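You operate a simulated robot arm through the tools that you are given. There is no shell and no other tool. Be economical: measure what you need, move in short steps, check, and stop when the job is done.

You run a simulated robot arm. Do the job below in one go: nothing can be reset, and whatever is moved stays where it is left.

Task
Take the grey spool on the top of the green table and put it away on the top of the small grey cabinet. Turn the left knob of the cone shelf to 1. Take the grease tin and leave it on the clear middle of the repair bench. Take the yellow clip from the top of the green cabinet and put it on the middle shelf of the green rack. Take the cream spool from the top of the green rack and leave it on the middle shelf of the green rack. Any order will do. Set down upright: cream spool.

It is judged by the outcome, as a careful person would: the job done as asked, and still so three seconds after it is handed in. It fails if anything else is knocked over, pushed out of place, dropped, spilled or broken.

Robot
A 6-joint arm with a four-finger gripper on a trunk, on a base that drives. Base frame: it is fixed to the floor where the robot stands at the start and does not move with it; the origin is under the middle of the robot, x ahead of it, y to its left, z up; the surface under the hand at the start is at about z = 0.8. Lengths are in m, angles in degrees, forces in N, time in s.
With the tool pointing down near the work surface it reaches from about 0.24 to 0.68 m from the robot's upright axis, wherever it stands. Its first joint turns from -166.0 to 166.0 degrees. Places, roughly: clear middle of the repair bench [2.5, 2.2, 0.9]; cream spool (6x6x8 cm) [-3.9, 1.9, 0.8]; grease tin [-2, 2.25, 0.75]; grey spool (6x6x6 cm) [0.5, 0, 0.8]; left knob of the cone shelf [-2.3, 1.7, 1]; middle shelf of the green rack [-3.8, 1.8, 0.5]; top of the small grey cabinet (32x15 cm) [-2.36, 4.06, 1.14]; yellow clip (3x3x7 cm) [-2.3, 3.7, 0.9]. Payload 3.43 kg.
The TCP is the grasp point between the finger pads, 0.03 m short of the fingertips. In the tool frame z runs along the fingers and y along their closing line. The gripper opens to 0.12 m. The gripper's body begins 0.085 m behind the TCP.
Orientation is that of the tool frame in the base frame, as a unit quaternion [x, y, z, w]. With the fingers straight down and closing along the base's y, the tool's x points along the base's -x, its y along +y and its z along -z.

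Tools
- The arm moves only by the tool arm_command. Its argument "steps" is a list of rows, each an object (a shift or turn left out is 0, a gripper value left out holds the last) with "dp": the shift along the tool's x, y, z in m, a list of three; "dr": the turn, a rotation vector about the tool's x, y, z in degrees, a list of three; "fingers": the closure in counts, from 0 (fully open) to 255 (shut). In form: [{"dp": [dx, dy, dz], "dr": [ax, ay, az], "fingers": fingers}, ...]. A call has 1 to 8 rows; each row is the pose to reach, as a shift and turn from the pose commanded when the call began, along the tool's axes at that moment. A row lasts 0.2 s, in which the tool goes at most 0.05 m and 8.6 degrees; a call with a longer step from one row to the next is refused whole, and so is a gripper value outside its range. Where a pose cannot be reached the arm comes as near as it can. A force on the tool above 40 N (or 10 N above the force at the start of the call, whichever is more), or a blocked arm, ends the call early, and 0.2 s more pass. Each finger halts on what it meets, pressing with about 21 N; the grip force reading is that of the motor and also rises with nothing between the fingers. The clock runs only during rows and for 0.2 s after the last one: add rows that repeat a pose to give the fingers time. The reply holds the time, the measured pose of the TCP, the force on the tool along the base axes, the opening and the grip force, in the units named above and with some noise, with the torque about the TCP (base axes, N m) and any sound that the robot's microphone picked up.
- Cameras (640 x 400 px; columns grow to the right, rows downward): "scene" is now at [0.0447, 0.1016, 1.6825]; the picture's right is [-0.52, -0.85, 0.00], its down [-0.67, 0.41, -0.62] and it looks along [0.53, -0.32, -0.79] (base axes); focal length 263 px, centre (320, 200). "wrist" rides on the gripper at [0.071, -0.017, -0.121] in the tool frame; the picture's right is [0.23, 0.97, 0.00], its down [-0.81, 0.19, -0.55] and it looks along [-0.54, 0.13, 0.83] (tool axes); focal length 275 px, centre (320, 200). There is no depth. A picture from a camera that has moved, and an enlarged one, comes with that camera's place and axes in the base frame and with its lens.
- get_image(camera): a new picture of that camera. No time passes.
- raise_lower(by): slides the trunk up (or, below 0, down) by that many m; the arm and the scene camera ride with it, the base frame stays. It gives what a move gives, with no picture.
- base_move(legs): drives the robot by 1 to 6 legs, each [ahead, left, turn to the left] in m, m and degrees, along the robot's own axes; the way and the turn of a leg run together, so that a leg with both is an arc; at most 1.5 m and 180 degrees a leg. The arm and the cameras ride along, it lands a little off, and it stops where it bumps. It gives what a move gives.
- pan_tilt(pan, tilt): turns the head with the scene camera to pan (to the left, within 120 degrees either way) and tilt (down, from -29 to 69), counted from straight ahead of the robot. It gives what a move gives.
- enlarge(camera, box): a new picture of the part [left, top, right, bottom] of that camera's present view, enlarged. No time passes.
- job_done(): hands the job in; it is judged then, once.

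Go step by step. Nothing tells you exact positions but the pictures and the camera data: compare them with the known pose of the tool, close in by small moves and look again before you grip or let go. The budget is 165 turns and 108 pictures, counting those below and the enlarged ones. Unless the task says otherwise, let go and move clear before handing in.

The tools are called after "Request:" as name(argument=value, ...) on one line, values as JSON. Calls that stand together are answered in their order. arm_command: Moves the arm, as the interface text tells. Its arguments: {"type":"object","properties":{"steps":{"type":"array","items":{"type":"object","properties":{"dp":{"type":"array","items":{"type":"number"}},"dr":{"type":"array","items":{"type":"number"}},"fingers":{"type":"number"}}}}},"required":["steps"]} The other tools are called the same way: raise_lower (by) slides the trunk up or down; base_move (legs) drives the base; pan_tilt (pan, tilt) turns the head that bears the scene camera; get_image (camera) takes a picture; enlarge (camera, box) takes an enlarged picture of a part of a camera's view; job_done () hands the job in.

At the start:

```text
time: 0.0
ee_pos: [0.4716, -0.107, 1.0546]
tool_rot: [0.0, 1.0, -0.001, 0.0]
contact_force: [0.1, 0.6, 0.1]
wrist_torque: [-0.04, 0.01, -0.01]
gripper_width: 0.1202
grasp_force: 0.0
trunk travel left (down, up): [-0.2, 0.24]
robot x, y, heading: [0.0021, 0.0004, 0.0]
head pan, tilt: [-31.5, 51.9]
```

scene: 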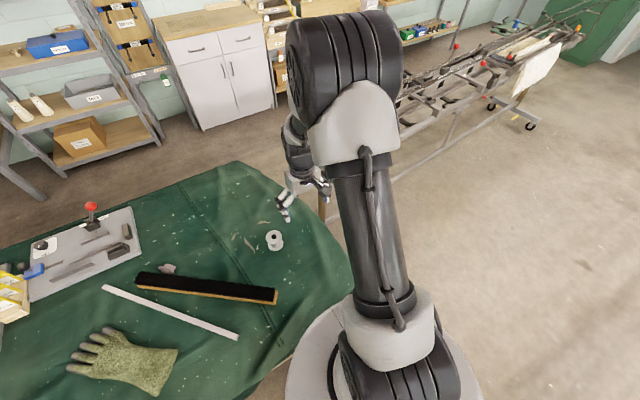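
wrist: 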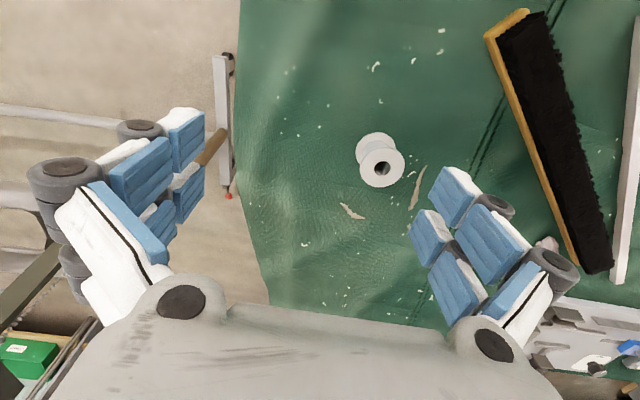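

The spool stands upright on the green table at about (0.543, -0.004). I move above it and look again.

Request:
arm_command(steps=[{"dp": [-0.024, 0.034, 0.02]}, {"dp": [-0.048, 0.068, 0.04]}, {"dp": [-0.071, 0.103, 0.06]}, {"dp": [-0.071, 0.103, 0.1]}, {"dp": [-0.071, 0.103, 0.1]}])

Request:
get_image(camera="wrist")

```text
time: 1.2
ee_pos: [0.5422, -0.0028, 0.9544]
tool_rot: [0.0, 1.0, 0.0, 0.0]
contact_force: [-0.2, 0.6, 1.4]
wrist_torque: [-0.03, -0.05, 0.01]
gripper_width: 0.1199
grasp_force: 0.0
trunk travel left (down, up): [-0.2, 0.24]
robot x, y, heading: [0.0011, 0.0027, -0.1]
head pan, tilt: [-31.5, 51.9]
```

```text
105 pictures are left
camera wrist: at [0.4698, -0.0198, 1.0762], right [-0.23, 0.97, 0.0], down [0.81, 0.19, 0.55], along [0.54, 0.13, -0.83], focal length 275 px, centre (320, 200)
```

wrist: 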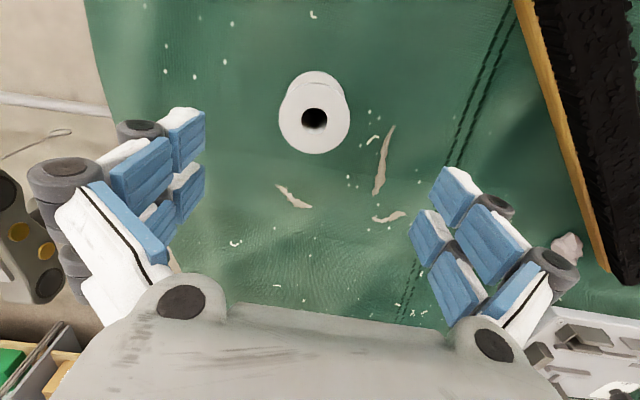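

The spool is centred at about (0.537, -0.007), just off the tool. I lower around it and close.

Request:
arm_command(steps=[{"dp": [0.005, -0.004, 0.04]}, {"dp": [0.005, -0.004, 0.08]}, {"dp": [0.005, -0.004, 0.117]}, {"dp": [0.005, -0.004, 0.117], "fingers": 200}, {"dp": [0.005, -0.004, 0.117], "fingers": 200}, {"dp": [0.005, -0.004, 0.117], "fingers": 200}, {"dp": [0.005, -0.004, 0.117], "fingers": 200}, {"dp": [0.005, -0.004, 0.117], "fingers": 200}])

Request:
get_image(camera="wrist")

```text
time: 3.0
ee_pos: [0.537, -0.0066, 0.8403]
tool_rot: [0.0, 1.0, 0.0, 0.001]
contact_force: [-0.5, -0.3, 2.1]
wrist_torque: [0.03, 0.01, -0.01]
gripper_width: 0.055
grasp_force: 21.0
trunk travel left (down, up): [-0.2, 0.24]
robot x, y, heading: [-0.0044, 0.0001, -0.1]
head pan, tilt: [-31.5, 51.9]
```

```text
104 pictures are left
camera wrist: at [0.4652, -0.0242, 0.9603], right [-0.23, 0.97, 0.0], down [0.81, 0.19, 0.55], along [0.54, 0.13, -0.83], focal length 275 px, centre (320, 200)
```

wrist: 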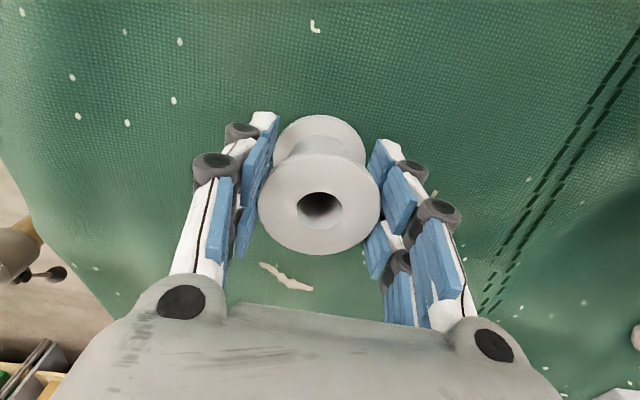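

Gripped (0.055 m). I lift it and draw it in, then look round the room behind.

Request:
arm_command(steps=[{"dp": [0, 0, -0.04]}, {"dp": [0, 0, -0.08]}, {"dp": [0.03, 0, -0.12]}, {"dp": [0.06, 0, -0.16]}, {"dp": [0.09, 0, -0.2]}, {"dp": [0.12, 0, -0.24]}, {"dp": [0.14, 0, -0.27]}, {"dp": [0.14, 0, -0.27]}])

Request:
pan_tilt(pan=115, tilt=25)

Request:
get_image(camera="scene")

```text
time: 4.8
ee_pos: [0.3966, -0.0077, 1.1081]
tool_rot: [0.0, 1.0, 0.001, 0.0]
contact_force: [0.5, 0.0, -0.7]
wrist_torque: [-0.03, -0.03, 0.0]
gripper_width: 0.0551
grasp_force: 21.5
trunk travel left (down, up): [-0.2, 0.24]
robot x, y, heading: [-0.0015, 0.0005, 0.1]
head pan, tilt: [-31.5, 51.9]
```

```text
time: 7.1
ee_pos: [0.3958, -0.0072, 1.1087]
tool_rot: [0.0, 1.0, 0.0, 0.0]
contact_force: [0.3, -0.3, -1.4]
wrist_torque: [-0.02, -0.03, 0.04]
gripper_width: 0.055
grasp_force: 20.8
trunk travel left (down, up): [-0.2, 0.24]
robot x, y, heading: [0.0064, 0.0003, -0.2]
head pan, tilt: [115.0, 25.0]
```

```text
103 pictures are left
camera scene: at [-0.0582, 0.2244, 1.7226], right [0.91, 0.42, 0.0], down [0.18, -0.38, -0.91], along [-0.38, 0.82, -0.42], focal length 263 px, centre (320, 200)
```

scene: 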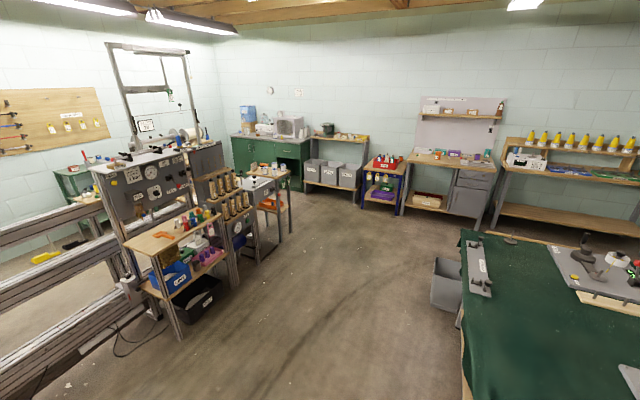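

The grey box-like cabinet seems to stand on the green cabinet at the far wall; the cone shelf is on the left. I look closer before driving.

Request:
enlarge(camera="scene", box=[220, 80, 380, 220])

Request:
enlarge(camera="scene", box=[40, 110, 300, 340])

```text
2.86 times, centred on (300, 150) of scene
camera zoom: at [-0.0582, 0.2244, 1.7226], right [0.91, 0.42, 0.0], down [0.18, -0.38, -0.91], along [-0.38, 0.82, -0.42], focal length 752 px, centre (377, 343)
```

zoom: 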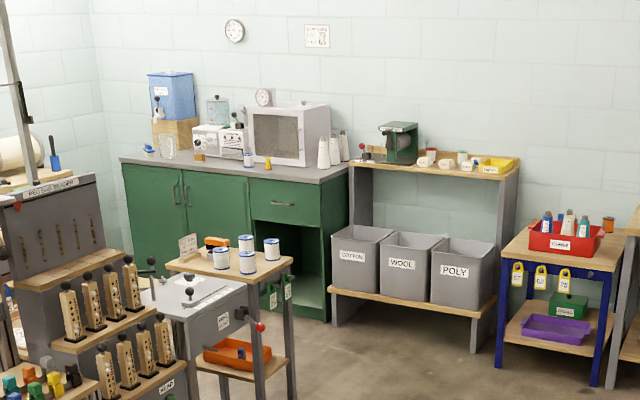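

```text
1.74 times, centred on (170, 225) of scene
camera zoom: at [-0.0582, 0.2244, 1.7226], right [0.91, 0.42, 0.0], down [0.18, -0.38, -0.91], along [-0.38, 0.82, -0.42], focal length 458 px, centre (581, 156)
```

zoom: 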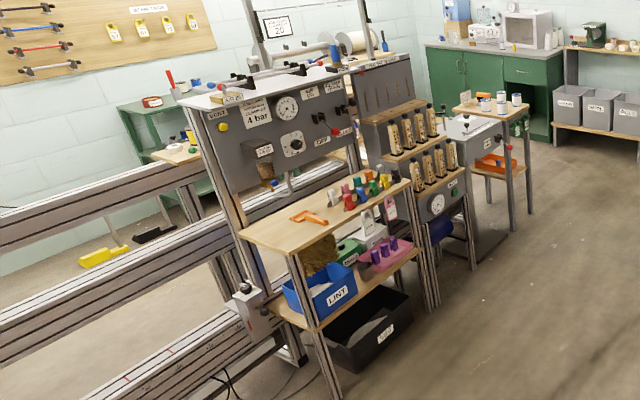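

The "small grey cabinet" is the grey box on the green cabinet. I back off the table, turn left and drive up the clear aisle, then look again.

Request:
base_move(legs=[[-0.7, 0, 0], [0, 0, 90], [1.2, 0, 0], [0.8, 0, 0]])

Request:
pan_tilt(pan=75, tilt=35)

Request:
get_image(camera="scene")

```text
time: 24.3
ee_pos: [-0.6981, 2.3876, 1.1088]
tool_rot: [0.709, -0.705, 0.0, 0.0]
contact_force: [1.1, 0.0, -0.1]
wrist_torque: [0.0, 0.02, -0.02]
gripper_width: 0.055
grasp_force: 20.8
trunk travel left (down, up): [-0.2, 0.24]
robot x, y, heading: [-0.7061, 1.9921, 90.3]
head pan, tilt: [115.0, 25.0]
```

```text
time: 25.4
ee_pos: [-0.6994, 2.3861, 1.1096]
tool_rot: [0.708, -0.706, 0.0, 0.0]
contact_force: [-0.6, 0.1, -1.3]
wrist_torque: [-0.01, -0.03, 0.01]
gripper_width: 0.0547
grasp_force: 21.0
trunk travel left (down, up): [-0.2, 0.24]
robot x, y, heading: [-0.7073, 1.9921, 90.5]
head pan, tilt: [75.0, 35.0]
```

```text
100 pictures are left
camera scene: at [-0.9289, 1.993, 1.7068], right [0.25, 0.97, 0.0], down [0.55, -0.15, -0.82], along [-0.79, 0.21, -0.57], focal length 263 px, centre (320, 200)
```

scene: 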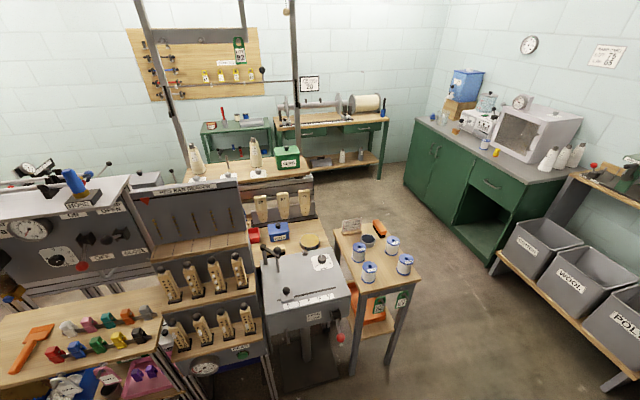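

A round yellow-brown tin lies near (-1.9, 2.2), just where the grease tin should be. I zoom in on it, the knobs and the cabinet top.

Request:
enlarge(camera="scene", box=[230, 190, 430, 315])

Request:
enlarge(camera="scene", box=[0, 150, 320, 350])

Request:
enlarge(camera="scene", box=[400, 50, 620, 190])

```text
3.20 times, centred on (330, 252) of scene
camera zoom: at [-0.9289, 1.993, 1.7068], right [0.25, 0.97, 0.0], down [0.55, -0.15, -0.82], along [-0.79, 0.21, -0.57], focal length 842 px, centre (288, 32)
```

zoom: 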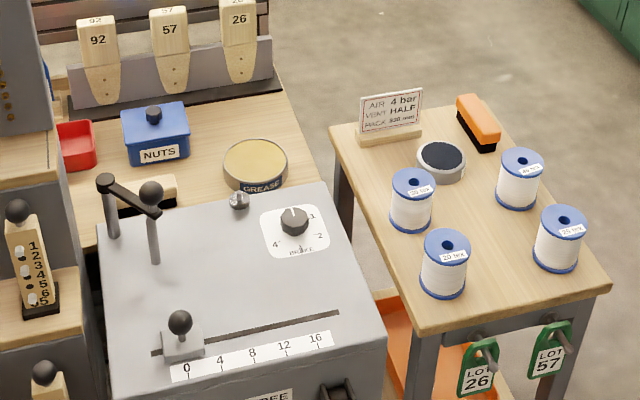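

```text
2.00 times, centred on (160, 250) of scene
camera zoom: at [-0.9289, 1.993, 1.7068], right [0.25, 0.97, 0.0], down [0.55, -0.15, -0.82], along [-0.79, 0.21, -0.57], focal length 527 px, centre (640, 100)
```

zoom: 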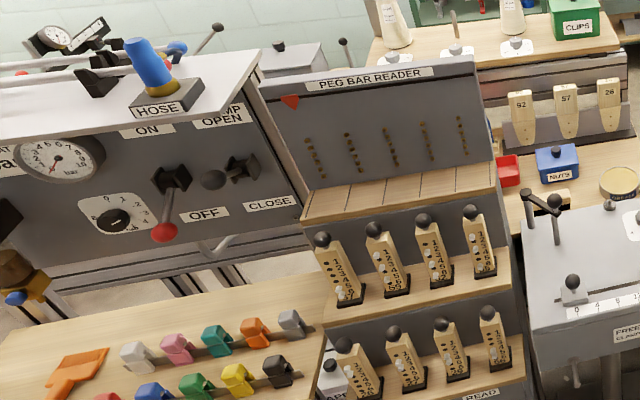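

```text
2.86 times, centred on (510, 120) of scene
camera zoom: at [-0.9289, 1.993, 1.7068], right [0.25, 0.97, 0.0], down [0.55, -0.15, -0.82], along [-0.79, 0.21, -0.57], focal length 752 px, centre (-223, 429)
```

zoom: 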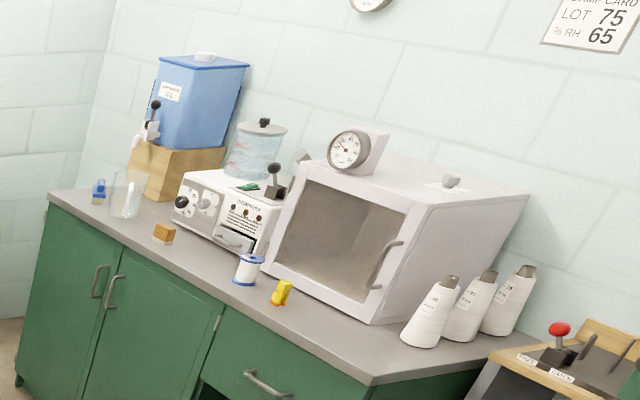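

The tin is labelled GREASE, and the cone shelf's knobs lie behind the peg-bar reader. For the grey spool I drive up and strafe left in front of the green cabinet.

Request:
base_move(legs=[[1.06, 0, 0], [0, 0.8, 0], [0, 0.82, 0]])

Request:
pan_tilt(pan=0, tilt=50)

Request:
get_image(camera="scene")

```text
time: 38.7
ee_pos: [-2.3242, 3.4269, 1.1084]
tool_rot: [0.711, -0.703, -0.001, 0.0]
contact_force: [-0.1, -0.3, -1.4]
wrist_torque: [0.01, 0.01, 0.0]
gripper_width: 0.0547
grasp_force: 21.2
trunk travel left (down, up): [-0.2, 0.24]
robot x, y, heading: [-2.3292, 3.0311, 90.5]
head pan, tilt: [75.0, 35.0]
```

```text
time: 40.2
ee_pos: [-2.3238, 3.4269, 1.1083]
tool_rot: [0.711, -0.704, 0.001, 0.0]
contact_force: [0.8, 0.5, -1.1]
wrist_torque: [-0.04, 0.03, -0.03]
gripper_width: 0.0544
grasp_force: 21.2
trunk travel left (down, up): [-0.2, 0.24]
robot x, y, heading: [-2.328, 3.03, 90.5]
head pan, tilt: [0.0, 50.0]
```

```text
96 pictures are left
camera scene: at [-2.4668, 3.0876, 1.6851], right [1.0, 0.01, 0.0], down [0.01, -0.77, -0.64], along [-0.01, 0.64, -0.77], focal length 263 px, centre (320, 200)
```

scene: 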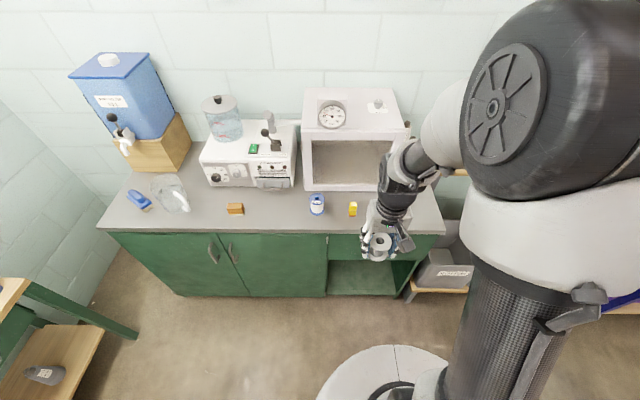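

I see the cabinet top with a gauge at front left and a small knob on a plate at right. I enlarge it to find the free spot.

Request:
enlarge(camera="scene", box=[280, 70, 440, 230])

```text
2.50 times, centred on (360, 150) of scene
camera zoom: at [-2.4668, 3.0876, 1.6851], right [1.0, 0.01, 0.0], down [0.01, -0.77, -0.64], along [-0.01, 0.64, -0.77], focal length 658 px, centre (220, 325)
```

zoom: 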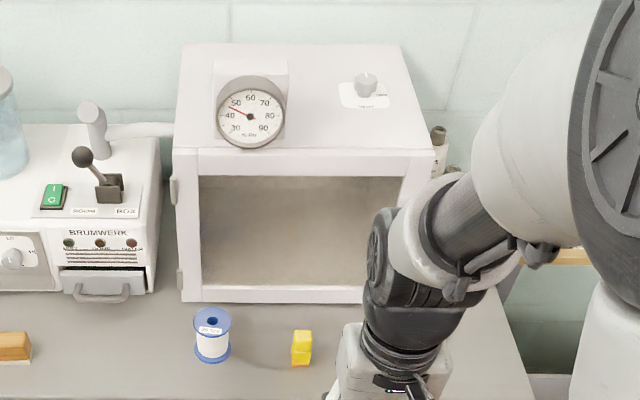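

Free spot lies between gauge and knob plate, about (-2.337, 4.0). I raise the trunk, creep up to the counter, and turn the fingers to close along y.

Request:
raise_lower(by=0.15)

Request:
base_move(legs=[[0.19, 0.01, 0]])

Request:
arm_command(steps=[{"dr": [0, 0, 8.5]}, {"dr": [0, 0, 17]}, {"dr": [0, 0, 25.5]}, {"dr": [0, 0, 34]}, {"dr": [0, 0, 42.5]}, {"dr": [0, 0, 51]}, {"dr": [0, 0, 59]}, {"dr": [0, 0, 60]}])

Request:
arm_command(steps=[{"dr": [0, 0, 8]}, {"dr": [0, 0, 16]}, {"dr": [0, 0, 24]}, {"dr": [0, 0, 30]}, {"dr": [0, 0, 30]}])

```text
time: 41.9
ee_pos: [-2.3228, 3.4278, 1.258]
tool_rot: [0.711, -0.703, 0.0, -0.001]
contact_force: [0.6, 0.4, -0.7]
wrist_torque: [0.02, -0.05, 0.02]
gripper_width: 0.0548
grasp_force: 20.4
trunk travel left (down, up): [-0.35, 0.09]
robot x, y, heading: [-2.3276, 3.0277, 90.4]
head pan, tilt: [0.0, 50.0]
```

```text
time: 43.5
ee_pos: [-2.3355, 3.6161, 1.2578]
tool_rot: [0.711, -0.703, 0.0, 0.0]
contact_force: [-0.2, 0.2, -1.2]
wrist_torque: [-0.02, 0.0, -0.01]
gripper_width: 0.0545
grasp_force: 21.3
trunk travel left (down, up): [-0.35, 0.09]
robot x, y, heading: [-2.339, 3.2178, 90.8]
head pan, tilt: [0.0, 50.0]
```

```text
time: 45.3
ee_pos: [-2.335, 3.6169, 1.2578]
tool_rot: [-0.263, 0.965, 0.0, 0.0]
contact_force: [0.3, -0.1, -0.9]
wrist_torque: [0.05, -0.04, 0.0]
gripper_width: 0.0549
grasp_force: 20.6
trunk travel left (down, up): [-0.35, 0.09]
robot x, y, heading: [-2.343, 3.2166, 90.5]
head pan, tilt: [0.0, 50.0]
```

```text
time: 46.5
ee_pos: [-2.3344, 3.6163, 1.2572]
tool_rot: [-0.004, 1.0, 0.0, 0.0]
contact_force: [0.3, 0.1, -1.3]
wrist_torque: [-0.02, -0.03, -0.02]
gripper_width: 0.0548
grasp_force: 21.2
trunk travel left (down, up): [-0.35, 0.09]
robot x, y, heading: [-2.3372, 3.2203, 90.5]
head pan, tilt: [0.0, 50.0]
```

Now tool y is base +y. I reach over the cabinet top and look.

Request:
arm_command(steps=[{"dp": [0, 0.05, 0]}, {"dp": [0, 0.1, 0]}, {"dp": [0, 0.15, 0]}, {"dp": [0, 0.2, 0]}, {"dp": [0, 0.25, 0]}, {"dp": [0, 0.3, 0]}, {"dp": [0, 0.3, 0]}])

Request:
get_image(camera="wrist")

Request:
enlarge(camera="scene", box=[240, 60, 440, 230])

```text
time: 48.1
ee_pos: [-2.3387, 3.912, 1.2582]
tool_rot: [-0.005, 1.0, -0.001, 0.0]
contact_force: [-0.1, -0.1, -0.4]
wrist_torque: [0.02, -0.01, 0.0]
gripper_width: 0.0546
grasp_force: 20.7
trunk travel left (down, up): [-0.35, 0.09]
robot x, y, heading: [-2.3394, 3.2179, 90.6]
head pan, tilt: [0.0, 50.0]
```

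```text
94 pictures are left
camera wrist: at [-2.4118, 3.8945, 1.3797], right [-0.24, 0.97, 0.0], down [0.81, 0.2, 0.55], along [0.54, 0.13, -0.83], focal length 275 px, centre (320, 200)
```

wrist: 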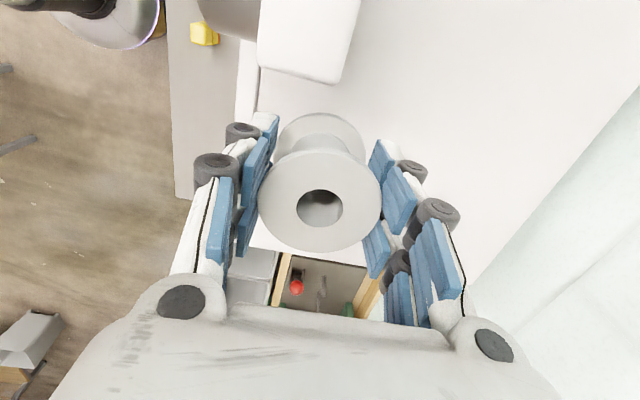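

```text
2.35 times, centred on (340, 145) of scene
camera zoom: at [-2.4788, 3.2737, 1.8352], right [1.0, 0.01, 0.0], down [0.01, -0.76, -0.64], along [-0.01, 0.64, -0.76], focal length 620 px, centre (273, 329)
```

zoom: 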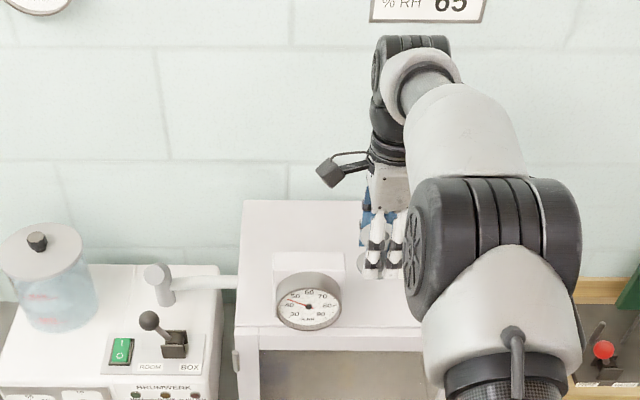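

The area behind the gauge is free. I extend to y≈4.0 and check.

Request:
arm_command(steps=[{"dp": [0.002, 0.04, 0]}, {"dp": [0.004, 0.08, 0]}, {"dp": [0.005, 0.1, 0]}, {"dp": [0.005, 0.1, 0]}])

Request:
get_image(camera="wrist")

```text
time: 49.1
ee_pos: [-2.3435, 3.9295, 1.2545]
tool_rot: [-0.006, 1.0, 0.0, 0.0]
contact_force: [0.0, 0.3, 0.4]
wrist_torque: [0.02, -0.03, -0.01]
gripper_width: 0.0545
grasp_force: 20.9
out of reach, approached as far as the arm can: row 1, 2, 3, 4
trunk travel left (down, up): [-0.35, 0.09]
robot x, y, heading: [-2.3418, 3.2166, 90.4]
head pan, tilt: [0.0, 50.0]
```

```text
92 pictures are left
camera wrist: at [-2.416, 3.9128, 1.375], right [-0.24, 0.97, 0.0], down [0.81, 0.2, 0.55], along [0.54, 0.13, -0.83], focal length 275 px, centre (320, 200)
```

wrist: 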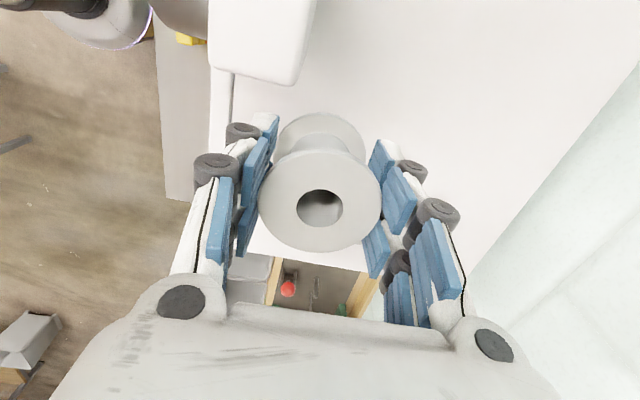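

The arm is at full stretch at y=3.93, so I creep the base forward a few cm.

Request:
base_move(legs=[[0.06, 0, 0]])

```text
time: 50.0
ee_pos: [-2.3442, 3.9916, 1.2539]
tool_rot: [-0.006, 1.0, 0.0, 0.0]
contact_force: [0.6, 0.5, -1.6]
wrist_torque: [-0.07, 0.0, 0.0]
gripper_width: 0.0548
grasp_force: 20.3
trunk travel left (down, up): [-0.35, 0.09]
robot x, y, heading: [-2.3401, 3.2827, 90.5]
head pan, tilt: [0.0, 50.0]
```

Request:
base_move(legs=[[0.035, 0, 0]])

Request:
get_image(camera="wrist")

Request:
enlarge(camera="scene", box=[240, 60, 440, 230])

```text
time: 50.9
ee_pos: [-2.3445, 4.0268, 1.2527]
tool_rot: [-0.005, 1.0, -0.001, 0.0]
contact_force: [0.4, 1.3, -0.8]
wrist_torque: [-0.06, 0.02, 0.02]
gripper_width: 0.0545
grasp_force: 20.4
trunk travel left (down, up): [-0.35, 0.09]
robot x, y, heading: [-2.3409, 3.3145, 90.4]
head pan, tilt: [0.0, 50.0]
```

```text
91 pictures are left
camera wrist: at [-2.4168, 4.0087, 1.3739], right [-0.24, 0.97, 0.0], down [0.81, 0.2, 0.55], along [0.54, 0.13, -0.83], focal length 275 px, centre (320, 200)
```

wrist: 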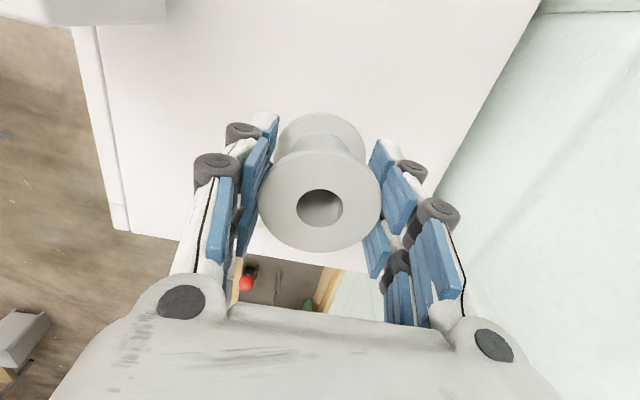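

```text
2.35 times, centred on (340, 145) of scene
camera zoom: at [-2.4798, 3.3727, 1.835], right [1.0, 0.01, 0.0], down [0.01, -0.77, -0.64], along [-0.01, 0.64, -0.77], focal length 620 px, centre (273, 329)
```

zoom: 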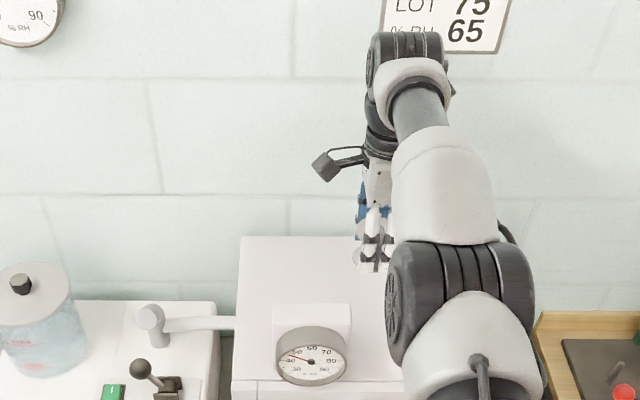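

Position is right: behind the gauge, left of the knob. I lower to the top and release gently.

Request:
arm_command(steps=[{"dp": [0.002, 0, 0.03]}, {"dp": [0.002, 0, 0.055]}, {"dp": [0.002, 0, 0.065]}, {"dp": [0.002, 0, 0.071]}, {"dp": [0.002, 0, 0.071]}])

Request:
get_image(camera="wrist")

```text
time: 52.1
ee_pos: [-2.3458, 4.0247, 1.1848]
tool_rot: [-0.006, 1.0, 0.002, 0.0]
contact_force: [1.9, 2.4, 15.2]
wrist_torque: [0.08, -0.1, 0.04]
gripper_width: 0.0548
grasp_force: 21.6
trunk travel left (down, up): [-0.35, 0.09]
robot x, y, heading: [-2.3364, 3.3119, 90.6]
head pan, tilt: [0.0, 50.0]
```

```text
89 pictures are left
camera wrist: at [-2.418, 4.0066, 1.3054], right [-0.24, 0.97, 0.0], down [0.81, 0.2, 0.55], along [0.54, 0.14, -0.83], focal length 275 px, centre (320, 200)
```

wrist: 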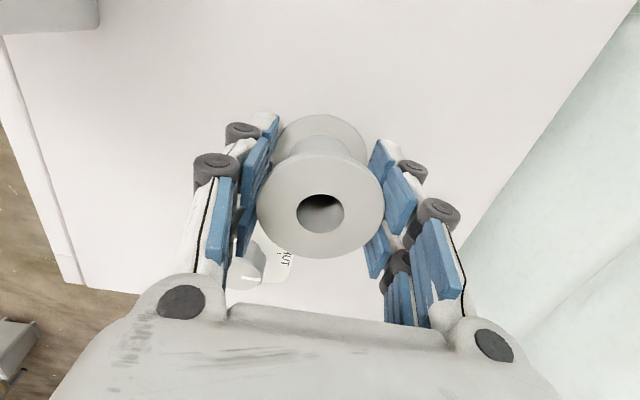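

It has touched down. I open the fingers and rise.

Request:
arm_command(steps=[{"dp": [0, 0, -0.001], "fingers": 140}, {"dp": [0, 0, -0.001], "fingers": 90}, {"dp": [0, 0, -0.001], "fingers": 60}, {"dp": [0, 0, -0.001], "fingers": 60}, {"dp": [0, 0, -0.04], "fingers": 60}, {"dp": [0, 0, -0.08], "fingers": 60}, {"dp": [0, -0.03, -0.11], "fingers": 60}])

Request:
get_image(camera="wrist")

```text
time: 53.7
ee_pos: [-2.3451, 4.0145, 1.3027]
tool_rot: [-0.005, 1.0, -0.001, 0.0]
contact_force: [0.1, -1.1, -0.4]
wrist_torque: [0.06, -0.03, 0.02]
gripper_width: 0.0921
grasp_force: 0.4
out of reach, approached as far as the arm can: row 7
trunk travel left (down, up): [-0.35, 0.09]
robot x, y, heading: [-2.3432, 3.3128, 90.6]
head pan, tilt: [0.0, 50.0]
```

```text
88 pictures are left
camera wrist: at [-2.4179, 3.9962, 1.4235], right [-0.24, 0.97, 0.0], down [0.81, 0.2, 0.55], along [0.54, 0.13, -0.83], focal length 275 px, centre (320, 200)
```

wrist: 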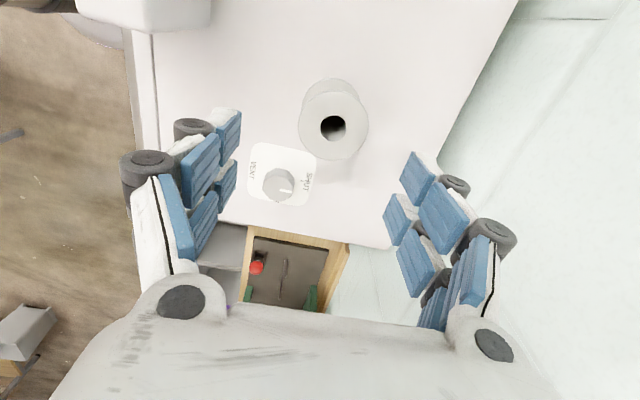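

The grey spool stands free on the cabinet top. Next the yellow clip: I draw back over the counter and look down.

Request:
arm_command(steps=[{"dp": [0, -0.05, 0]}, {"dp": [0, -0.1, 0]}, {"dp": [0, -0.15, 0]}, {"dp": [0, -0.2, 0]}, {"dp": [0, -0.25, 0]}, {"dp": [0, -0.3, 0]}, {"dp": [0, -0.34, 0]}, {"dp": [0, -0.34, 0]}])

Request:
arm_command(steps=[{"dp": [0.02, 0, 0.04]}, {"dp": [0.05, 0, 0.08]}, {"dp": [0.08, 0, 0.12]}, {"dp": [0.08, 0, 0.12]}])

Request:
get_image(camera="wrist")

```text
time: 55.5
ee_pos: [-2.3458, 4.0153, 1.3022]
tool_rot: [-0.005, 1.0, -0.001, 0.0]
contact_force: [1.0, 0.1, 0.3]
wrist_torque: [0.01, 0.02, 0.04]
gripper_width: 0.0919
grasp_force: 0.1
out of reach, approached as far as the arm can: row 1, 2, 3, 4, 5, 6, 7, 8
trunk travel left (down, up): [-0.35, 0.09]
robot x, y, heading: [-2.3401, 3.3116, 90.5]
head pan, tilt: [0.0, 50.0]
```

```text
time: 56.5
ee_pos: [-2.4283, 4.019, 1.179]
tool_rot: [-0.005, 1.0, -0.001, 0.0]
contact_force: [0.6, -0.2, 0.1]
wrist_torque: [0.01, 0.04, -0.01]
gripper_width: 0.0916
grasp_force: 0.1
out of reach, approached as far as the arm can: row 1, 2, 3, 4
trunk travel left (down, up): [-0.35, 0.09]
robot x, y, heading: [-2.339, 3.312, 90.4]
head pan, tilt: [0.0, 50.0]
```

```text
87 pictures are left
camera wrist: at [-2.4997, 4.001, 1.3006], right [-0.24, 0.97, 0.0], down [0.81, 0.2, 0.55], along [0.54, 0.13, -0.83], focal length 275 px, centre (320, 200)
```

wrist: 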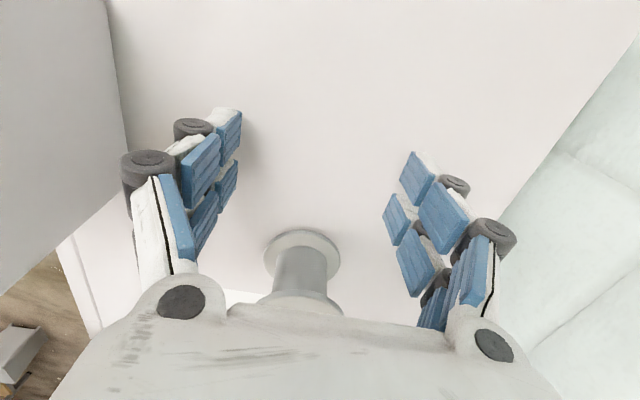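

The retreat failed while the arm was at full stretch, and the next call brought the hand down beside the spool, though nothing was touched. I rise straight up first and check.

Request:
arm_command(steps=[{"dp": [0, 0, -0.04]}, {"dp": [0, 0, -0.08]}, {"dp": [0, 0, -0.1]}, {"dp": [0, 0, -0.1]}])

```text
time: 57.5
ee_pos: [-2.4278, 4.0169, 1.2797]
tool_rot: [-0.006, 1.0, 0.001, 0.0]
contact_force: [-0.8, 0.1, -0.3]
wrist_torque: [0.0, 0.01, 0.02]
gripper_width: 0.0918
grasp_force: 0.0
trunk travel left (down, up): [-0.35, 0.09]
robot x, y, heading: [-2.338, 3.3114, 90.6]
head pan, tilt: [0.0, 50.0]
```

Request:
raise_lower(by=0.09)

Request:
arm_command(steps=[{"dp": [0, -0.03, 0]}, {"dp": [0, -0.06, 0]}, {"dp": [0, -0.06, 0]}])

```text
time: 58.7
ee_pos: [-2.4277, 4.017, 1.3695]
tool_rot: [-0.005, 1.0, 0.001, 0.0]
contact_force: [-0.6, 0.8, -0.6]
wrist_torque: [-0.01, -0.02, -0.01]
gripper_width: 0.092
grasp_force: 0.1
trunk travel left (down, up): [-0.44, 0.0]
robot x, y, heading: [-2.3429, 3.3192, 90.5]
head pan, tilt: [0.0, 50.0]
```

```text
time: 59.5
ee_pos: [-2.4286, 4.0141, 1.3702]
tool_rot: [-0.005, 1.0, -0.001, 0.0]
contact_force: [-0.2, 0.3, -0.8]
wrist_torque: [0.02, -0.02, -0.01]
gripper_width: 0.0919
grasp_force: 0.1
out of reach, approached as far as the arm can: row 1, 2, 3
trunk travel left (down, up): [-0.44, 0.0]
robot x, y, heading: [-2.3397, 3.3151, 90.5]
head pan, tilt: [0.0, 50.0]
```

The arm seems locked at its stretched singularity. I try breaking it by tilting the hand slightly while pulling back.

Request:
arm_command(steps=[{"dr": [-6, 0, 0]}, {"dr": [-12, 0, 0]}, {"dr": [-16, 0, 0], "dp": [0, -0.03, 0]}, {"dr": [-16, 0, 0], "dp": [0, -0.07, 0]}, {"dr": [-16, 0, 0], "dp": [0, -0.1, 0]}])

```text
time: 60.7
ee_pos: [-2.4436, 4.0776, 1.3924]
tool_rot: [-0.005, 0.99, 0.139, -0.001]
contact_force: [-0.3, 0.6, -0.6]
wrist_torque: [0.0, 0.01, -0.02]
gripper_width: 0.0919
grasp_force: 0.0
out of reach, approached as far as the arm can: row 1, 2, 3, 4, 5
trunk travel left (down, up): [-0.44, 0.0]
robot x, y, heading: [-2.3398, 3.3154, 90.5]
head pan, tilt: [0.0, 50.0]
```

The elbow is apparently locked straight. I back the base off so the hand is clear of the cabinet, then free the elbow there.

Request:
base_move(legs=[[-0.38, 0, 0]])

Request:
arm_command(steps=[{"dp": [0, 0, 0.04]}, {"dp": [0, 0, 0.08]}, {"dp": [0, -0.03, 0.12]}, {"dp": [0, -0.06, 0.16]}, {"dp": [0, -0.09, 0.16]}])

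```text
time: 63.2
ee_pos: [-2.4386, 3.6944, 1.3933]
tool_rot: [-0.005, 0.99, 0.138, -0.001]
contact_force: [0.1, -0.2, -0.1]
wrist_torque: [0.01, 0.0, -0.01]
gripper_width: 0.0919
grasp_force: 0.0
trunk travel left (down, up): [-0.44, 0.0]
robot x, y, heading: [-2.3362, 2.9297, 90.6]
head pan, tilt: [0.0, 50.0]
```

```text
time: 64.4
ee_pos: [-2.439, 3.6518, 1.2147]
tool_rot: [-0.005, 0.99, 0.14, 0.0]
contact_force: [0.2, -0.1, 1.0]
wrist_torque: [0.03, -0.02, 0.04]
gripper_width: 0.0916
grasp_force: 0.1
out of reach, approached as far as the arm can: row 1, 2
trunk travel left (down, up): [-0.44, 0.0]
robot x, y, heading: [-2.3349, 2.9349, 90.8]
head pan, tilt: [0.0, 50.0]
```

The elbow is freed. I level the hand, retract, and view the clip.

Request:
arm_command(steps=[{"dp": [0, -0.03, 0], "dr": [5, 0, 0]}, {"dp": [0, -0.06, 0], "dr": [10, 0, 0]}, {"dp": [0, -0.09, 0], "dr": [16, 0, 0]}, {"dp": [0, -0.12, 0], "dr": [16, 0, 0]}, {"dp": [0, -0.15, 0], "dr": [16, 0, 0]}, {"dp": [0, -0.15, 0], "dr": [16, 0, 0]}])

Request:
get_image(camera="scene")

Request:
get_image(camera="wrist")

```text
time: 65.8
ee_pos: [-2.4357, 3.5103, 1.1741]
tool_rot: [-0.005, 1.0, 0.0, 0.0]
contact_force: [0.0, -0.1, -0.2]
wrist_torque: [0.02, 0.04, 0.02]
gripper_width: 0.0918
grasp_force: 0.1
trunk travel left (down, up): [-0.44, 0.0]
robot x, y, heading: [-2.3345, 2.93, 90.4]
head pan, tilt: [0.0, 50.0]
```

```text
86 pictures are left
camera scene: at [-2.4756, 2.9883, 1.925], right [1.0, 0.01, 0.0], down [0.01, -0.77, -0.64], along [-0.01, 0.64, -0.77], focal length 263 px, centre (320, 200)
```

scene: 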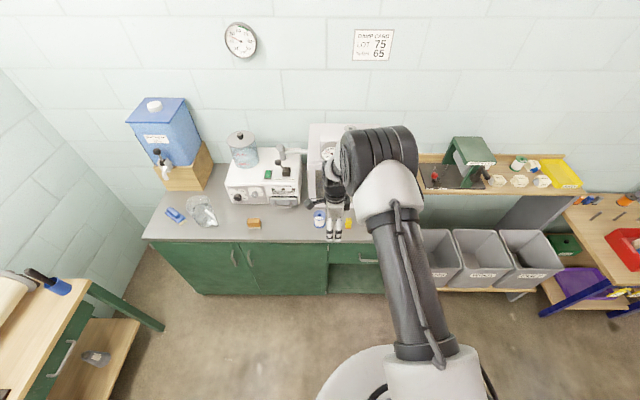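

```text
85 pictures are left
camera wrist: at [-2.5088, 3.4916, 1.2943], right [-0.24, 0.97, 0.0], down [0.81, 0.2, 0.55], along [0.54, 0.13, -0.83], focal length 275 px, centre (320, 200)
```

wrist: 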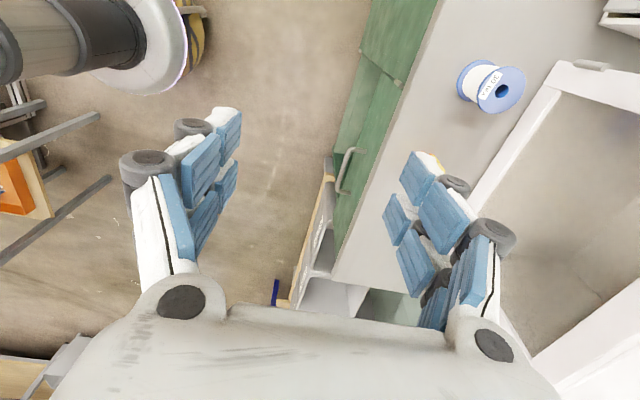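

Request:
enlarge(camera="scene", box=[305, 195, 375, 245])

Request:
arm_command(steps=[{"dp": [-0.02, -0.05, 0]}, {"dp": [-0.04, -0.1, 0]}, {"dp": [-0.06, -0.14, 0]}, {"dp": [-0.08, -0.17, 0]}, {"dp": [-0.08, -0.17, 0]}])

Request:
base_move(legs=[[0.26, 0, 0]])

Request:
raise_lower(by=-0.1)

Request:
get_image(camera="wrist")

```text
8.00 times, centred on (340, 220) of scene
camera zoom: at [-2.4756, 2.9883, 1.925], right [1.0, 0.01, 0.0], down [0.01, -0.77, -0.64], along [-0.01, 0.64, -0.77], focal length 2106 px, centre (160, 40)
```

zoom: 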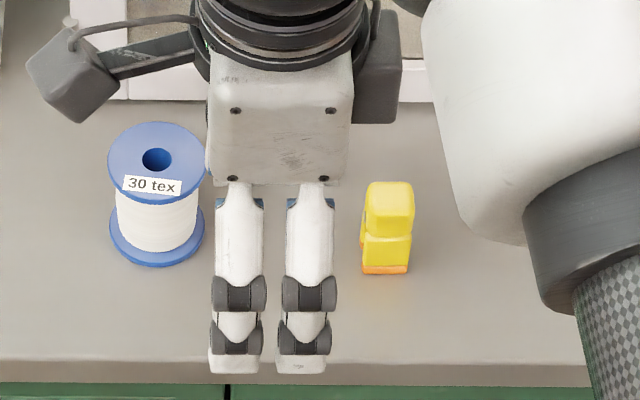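

```text
refused: row 1 steps farther than a row can; nothing moved
```

```text
time: 67.6
ee_pos: [-2.4392, 3.7689, 1.1728]
tool_rot: [-0.006, 1.0, -0.001, 0.0]
contact_force: [-0.4, 0.2, 0.5]
wrist_torque: [-0.02, 0.0, -0.01]
gripper_width: 0.0917
grasp_force: 0.1
trunk travel left (down, up): [-0.44, 0.0]
robot x, y, heading: [-2.3373, 3.1884, 90.5]
head pan, tilt: [0.0, 50.0]
```

```text
time: 69.0
ee_pos: [-2.4383, 3.7684, 1.0735]
tool_rot: [-0.005, 1.0, 0.0, 0.001]
contact_force: [0.1, -0.1, 0.5]
wrist_torque: [0.01, 0.04, 0.01]
gripper_width: 0.0918
grasp_force: 0.1
trunk travel left (down, up): [-0.34, 0.1]
robot x, y, heading: [-2.3367, 3.1923, 90.6]
head pan, tilt: [0.0, 50.0]
```

```text
83 pictures are left
camera wrist: at [-2.5113, 3.7508, 1.1948], right [-0.24, 0.97, 0.0], down [0.81, 0.2, 0.55], along [0.54, 0.13, -0.83], focal length 275 px, centre (320, 200)
```

wrist: 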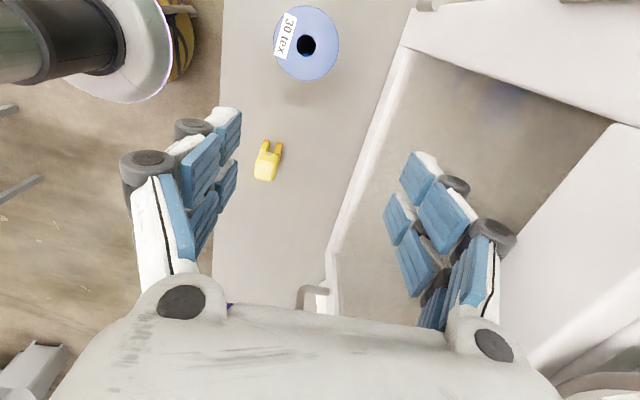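

My refused arm row left the hand uncomfortably near the box front, but no contact occurred; I'll chain more carefully. Two views together put the counter at z≈0.835 and the clip at (-2.343, 3.724). I draw the hand back now.

Request:
arm_command(steps=[{"dp": [0, -0.045, 0]}, {"dp": [0, -0.09, 0]}, {"dp": [-0.02, -0.13, 0]}, {"dp": [-0.04, -0.17, 0]}, {"dp": [-0.06, -0.21, 0]}, {"dp": [-0.08, -0.25, 0]}, {"dp": [-0.095, -0.28, 0]}, {"dp": [-0.095, -0.28, 0]}])

```text
time: 70.8
ee_pos: [-2.3408, 3.4885, 1.073]
tool_rot: [-0.006, 1.0, 0.0, 0.0]
contact_force: [-0.6, 0.5, -0.7]
wrist_torque: [0.0, -0.02, -0.01]
gripper_width: 0.0917
grasp_force: 0.0
trunk travel left (down, up): [-0.34, 0.1]
robot x, y, heading: [-2.3364, 3.1893, 90.7]
head pan, tilt: [0.0, 50.0]
```

Good. I turn the wrist back so the fingers close along x.

Request:
arm_command(steps=[{"dr": [0, 0, -8.5]}, {"dr": [0, 0, -17]}, {"dr": [0, 0, -25.5]}, {"dr": [0, 0, -34]}, {"dr": [0, 0, -42.5]}, {"dr": [0, 0, -51]}, {"dr": [0, 0, -59]}, {"dr": [0, 0, -60]}])

Request:
arm_command(steps=[{"dr": [0, 0, -8]}, {"dr": [0, 0, -16]}, {"dr": [0, 0, -24]}, {"dr": [0, 0, -30]}, {"dr": [0, 0, -30]}])

```text
time: 72.6
ee_pos: [-2.3418, 3.4888, 1.0735]
tool_rot: [-0.506, 0.863, 0.0, -0.001]
contact_force: [0.1, -0.4, 0.7]
wrist_torque: [0.02, -0.02, 0.02]
gripper_width: 0.0917
grasp_force: 0.1
trunk travel left (down, up): [-0.34, 0.1]
robot x, y, heading: [-2.3385, 3.191, 90.3]
head pan, tilt: [0.0, 50.0]
```

```text
time: 73.8
ee_pos: [-2.3415, 3.4882, 1.074]
tool_rot: [0.711, -0.703, -0.001, -0.001]
contact_force: [-0.8, 0.2, 0.0]
wrist_torque: [0.0, 0.03, -0.01]
gripper_width: 0.0918
grasp_force: 0.0
trunk travel left (down, up): [-0.34, 0.1]
robot x, y, heading: [-2.3382, 3.1911, 90.9]
head pan, tilt: [0.0, 50.0]
```

Now tilt the fingers 45° forward about the TCP and look.

Request:
arm_command(steps=[{"dr": [0, -8, 0]}, {"dr": [0, -16, 0]}, {"dr": [0, -24, 0]}, {"dr": [0, -32, 0]}, {"dr": [0, -40, 0]}, {"dr": [0, -45, 0]}, {"dr": [0, -45, 0]}])

Request:
get_image(camera="wrist")

```text
time: 75.3
ee_pos: [-2.3394, 3.6073, 1.0279]
tool_rot: [0.624, -0.618, -0.339, -0.338]
contact_force: [-0.2, -0.3, 0.3]
wrist_torque: [0.02, 0.03, 0.0]
gripper_width: 0.0917
grasp_force: 0.2
out of reach, approached as far as the arm can: row 1, 2, 3, 4, 5, 6, 7
trunk travel left (down, up): [-0.34, 0.1]
robot x, y, heading: [-2.3389, 3.1916, 90.6]
head pan, tilt: [0.0, 50.0]
stopped in row 7: the arm was blocked; the commanded pose is now the measured one
```

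```text
82 pictures are left
camera wrist: at [-2.3226, 3.4666, 1.0332], right [-0.97, -0.14, -0.2], down [-0.2, -0.03, 0.98], along [-0.14, 0.99, 0.0], focal length 275 px, centre (320, 200)
```

wrist: 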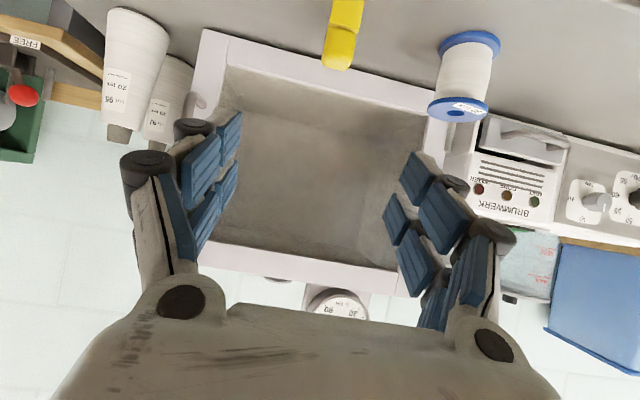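

The hand now pitches about 33° below level, good for both clip and shelf. Clip top is at about (-2.35, 3.72). I open fully and move to a pre-grasp point 10 cm back along the fingers.

Request:
arm_command(steps=[{"dp": [0.02, 0.002, 0.02], "fingers": 0}, {"dp": [0.04, 0.004, 0.04], "fingers": 0}, {"dp": [0.057, 0.006, 0.06], "fingers": 0}, {"dp": [0.057, 0.006, 0.074], "fingers": 0}, {"dp": [0.057, 0.006, 0.074], "fingers": 0}])

Request:
get_image(camera="wrist")

```text
time: 76.5
ee_pos: [-2.3458, 3.6369, 0.9378]
tool_rot: [0.625, -0.618, -0.337, -0.336]
contact_force: [0.0, -0.4, 0.2]
wrist_torque: [-0.03, -0.03, 0.02]
gripper_width: 0.1199
grasp_force: 0.1
trunk travel left (down, up): [-0.34, 0.1]
robot x, y, heading: [-2.3345, 3.1928, 90.7]
head pan, tilt: [0.0, 50.0]
```

```text
81 pictures are left
camera wrist: at [-2.329, 3.4966, 0.9448], right [-0.97, -0.14, -0.2], down [-0.2, -0.02, 0.98], along [-0.14, 0.99, 0.0], focal length 275 px, centre (320, 200)
```

wrist: 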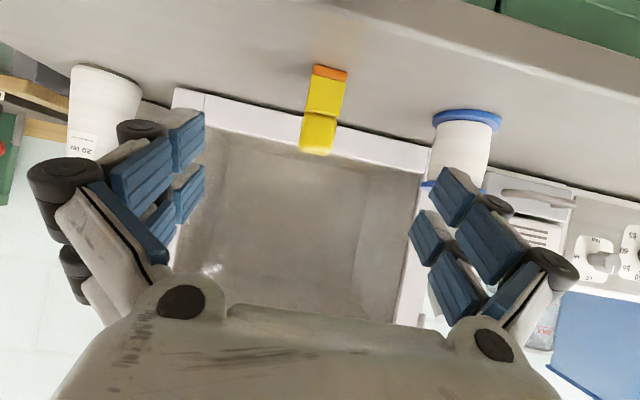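

The clip is centred between the fingers. I slide in along the fingers and close.

Request:
arm_command(steps=[{"dp": [0, 0.003, 0.035]}, {"dp": [-0.001, 0.003, 0.07]}, {"dp": [-0.002, 0.003, 0.1]}, {"dp": [-0.002, 0.003, 0.1], "fingers": 255}, {"dp": [-0.002, 0.003, 0.1], "fingers": 255}, {"dp": [-0.002, 0.003, 0.1], "fingers": 255}, {"dp": [-0.002, 0.003, 0.1], "fingers": 255}, {"dp": [-0.002, 0.003, 0.1], "fingers": 255}])

Request:
get_image(camera="wrist")

```text
time: 78.3
ee_pos: [-2.3488, 3.722, 0.8873]
tool_rot: [0.625, -0.618, -0.337, -0.336]
contact_force: [0.4, -0.5, -0.9]
wrist_torque: [0.0, 0.05, 0.0]
gripper_width: 0.0281
grasp_force: 2.4
trunk travel left (down, up): [-0.34, 0.1]
robot x, y, heading: [-2.3397, 3.1887, 90.8]
head pan, tilt: [0.0, 50.0]
```

```text
80 pictures are left
camera wrist: at [-2.3325, 3.5814, 0.893], right [-0.97, -0.14, -0.2], down [-0.2, -0.02, 0.98], along [-0.14, 0.99, 0.0], focal length 275 px, centre (320, 200)
```

wrist: 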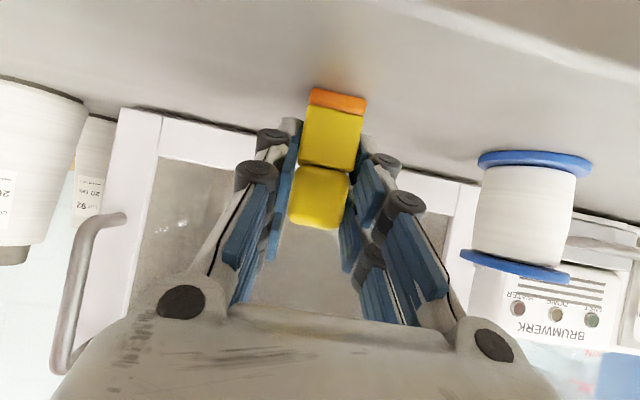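

Width is 0.028, just meeting the clip. I let the grip build up, then lift straight up and back.

Request:
arm_command(steps=[{"fingers": 255}, {"fingers": 255}])

Request:
arm_command(steps=[{"dp": [-0.03, 0, -0.02]}, {"dp": [-0.06, 0, -0.04]}, {"dp": [-0.08, 0, -0.07]}, {"dp": [-0.1, 0, -0.1]}, {"dp": [-0.1, 0, -0.1]}])

Request:
get_image(camera="wrist")

```text
time: 78.9
ee_pos: [-2.3499, 3.7222, 0.8866]
tool_rot: [0.626, -0.618, -0.338, -0.336]
contact_force: [1.2, -0.4, 0.7]
wrist_torque: [-0.02, 0.0, -0.01]
gripper_width: 0.0268
grasp_force: 21.1
trunk travel left (down, up): [-0.34, 0.1]
robot x, y, heading: [-2.336, 3.1903, 90.7]
head pan, tilt: [0.0, 50.0]
```

```text
time: 80.1
ee_pos: [-2.3506, 3.6932, 1.0253]
tool_rot: [0.626, -0.617, -0.338, -0.336]
contact_force: [-0.3, 0.0, -0.8]
wrist_torque: [0.04, 0.0, -0.02]
gripper_width: 0.0271
grasp_force: 21.3
trunk travel left (down, up): [-0.34, 0.1]
robot x, y, heading: [-2.3392, 3.1901, 90.7]
head pan, tilt: [0.0, 50.0]
```

```text
79 pictures are left
camera wrist: at [-2.3326, 3.5527, 1.0313], right [-0.97, -0.14, -0.2], down [-0.19, -0.02, 0.98], along [-0.14, 0.99, 0.0], focal length 275 px, centre (320, 200)
```

wrist: 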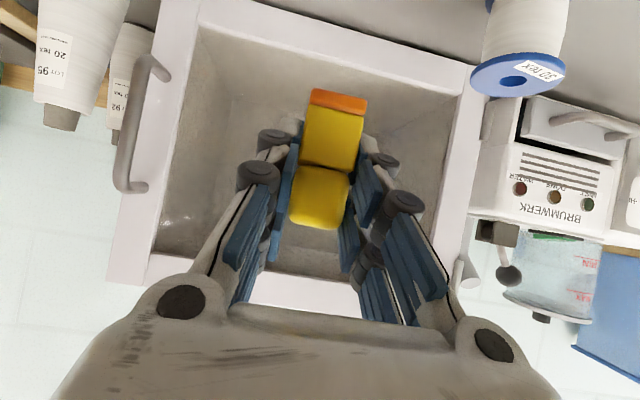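

Clip held. I back away from the counter and look left toward the green rack.

Request:
base_move(legs=[[-0.25, 0, 0]])

Request:
pan_tilt(pan=110, tilt=40)

Request:
get_image(camera="scene")

```text
time: 81.9
ee_pos: [-2.3475, 3.4403, 1.0245]
tool_rot: [0.625, -0.618, -0.337, -0.337]
contact_force: [0.1, 0.0, 0.7]
wrist_torque: [0.02, 0.01, -0.01]
gripper_width: 0.0272
grasp_force: 20.9
trunk travel left (down, up): [-0.34, 0.1]
robot x, y, heading: [-2.3403, 2.9401, 90.7]
head pan, tilt: [0.0, 50.0]
```

```text
time: 83.8
ee_pos: [-2.3474, 3.4418, 1.024]
tool_rot: [0.626, -0.618, -0.337, -0.336]
contact_force: [-0.2, 0.6, -1.0]
wrist_torque: [0.0, -0.01, -0.04]
gripper_width: 0.0271
grasp_force: 21.2
trunk travel left (down, up): [-0.34, 0.1]
robot x, y, heading: [-2.3342, 2.939, 90.4]
head pan, tilt: [110.0, 40.0]
```

```text
78 pictures are left
camera scene: at [-2.5546, 2.8891, 1.8392], right [-0.35, 0.94, 0.0], down [0.6, 0.23, -0.77], along [-0.72, -0.27, -0.64], focal length 263 px, centre (320, 200)
```

scene: 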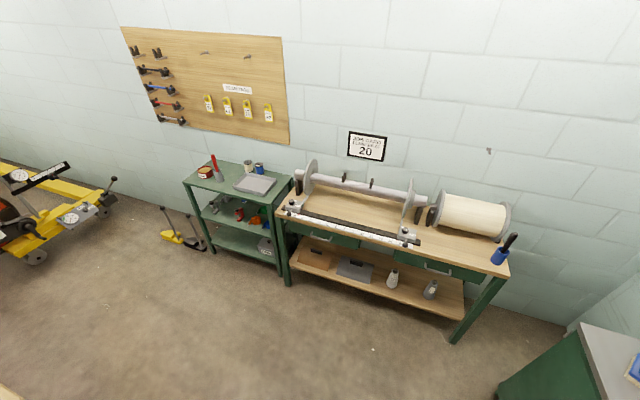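

Request:
enlarge(camera="scene", box=[170, 140, 310, 290])

```text
2.67 times, centred on (240, 215) of scene
camera zoom: at [-2.5546, 2.8891, 1.8392], right [-0.35, 0.94, 0.0], down [0.6, 0.23, -0.77], along [-0.72, -0.27, -0.64], focal length 702 px, centre (533, 160)
```

zoom: 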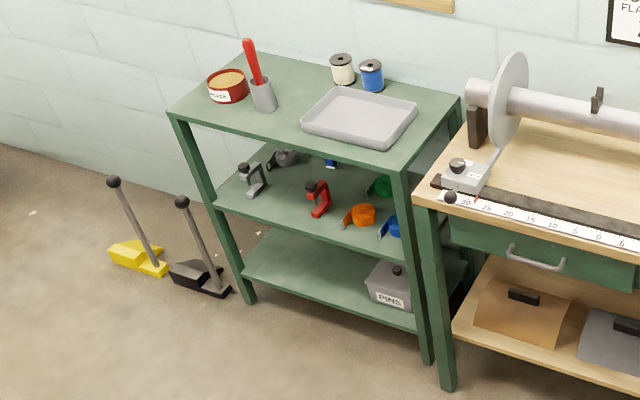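

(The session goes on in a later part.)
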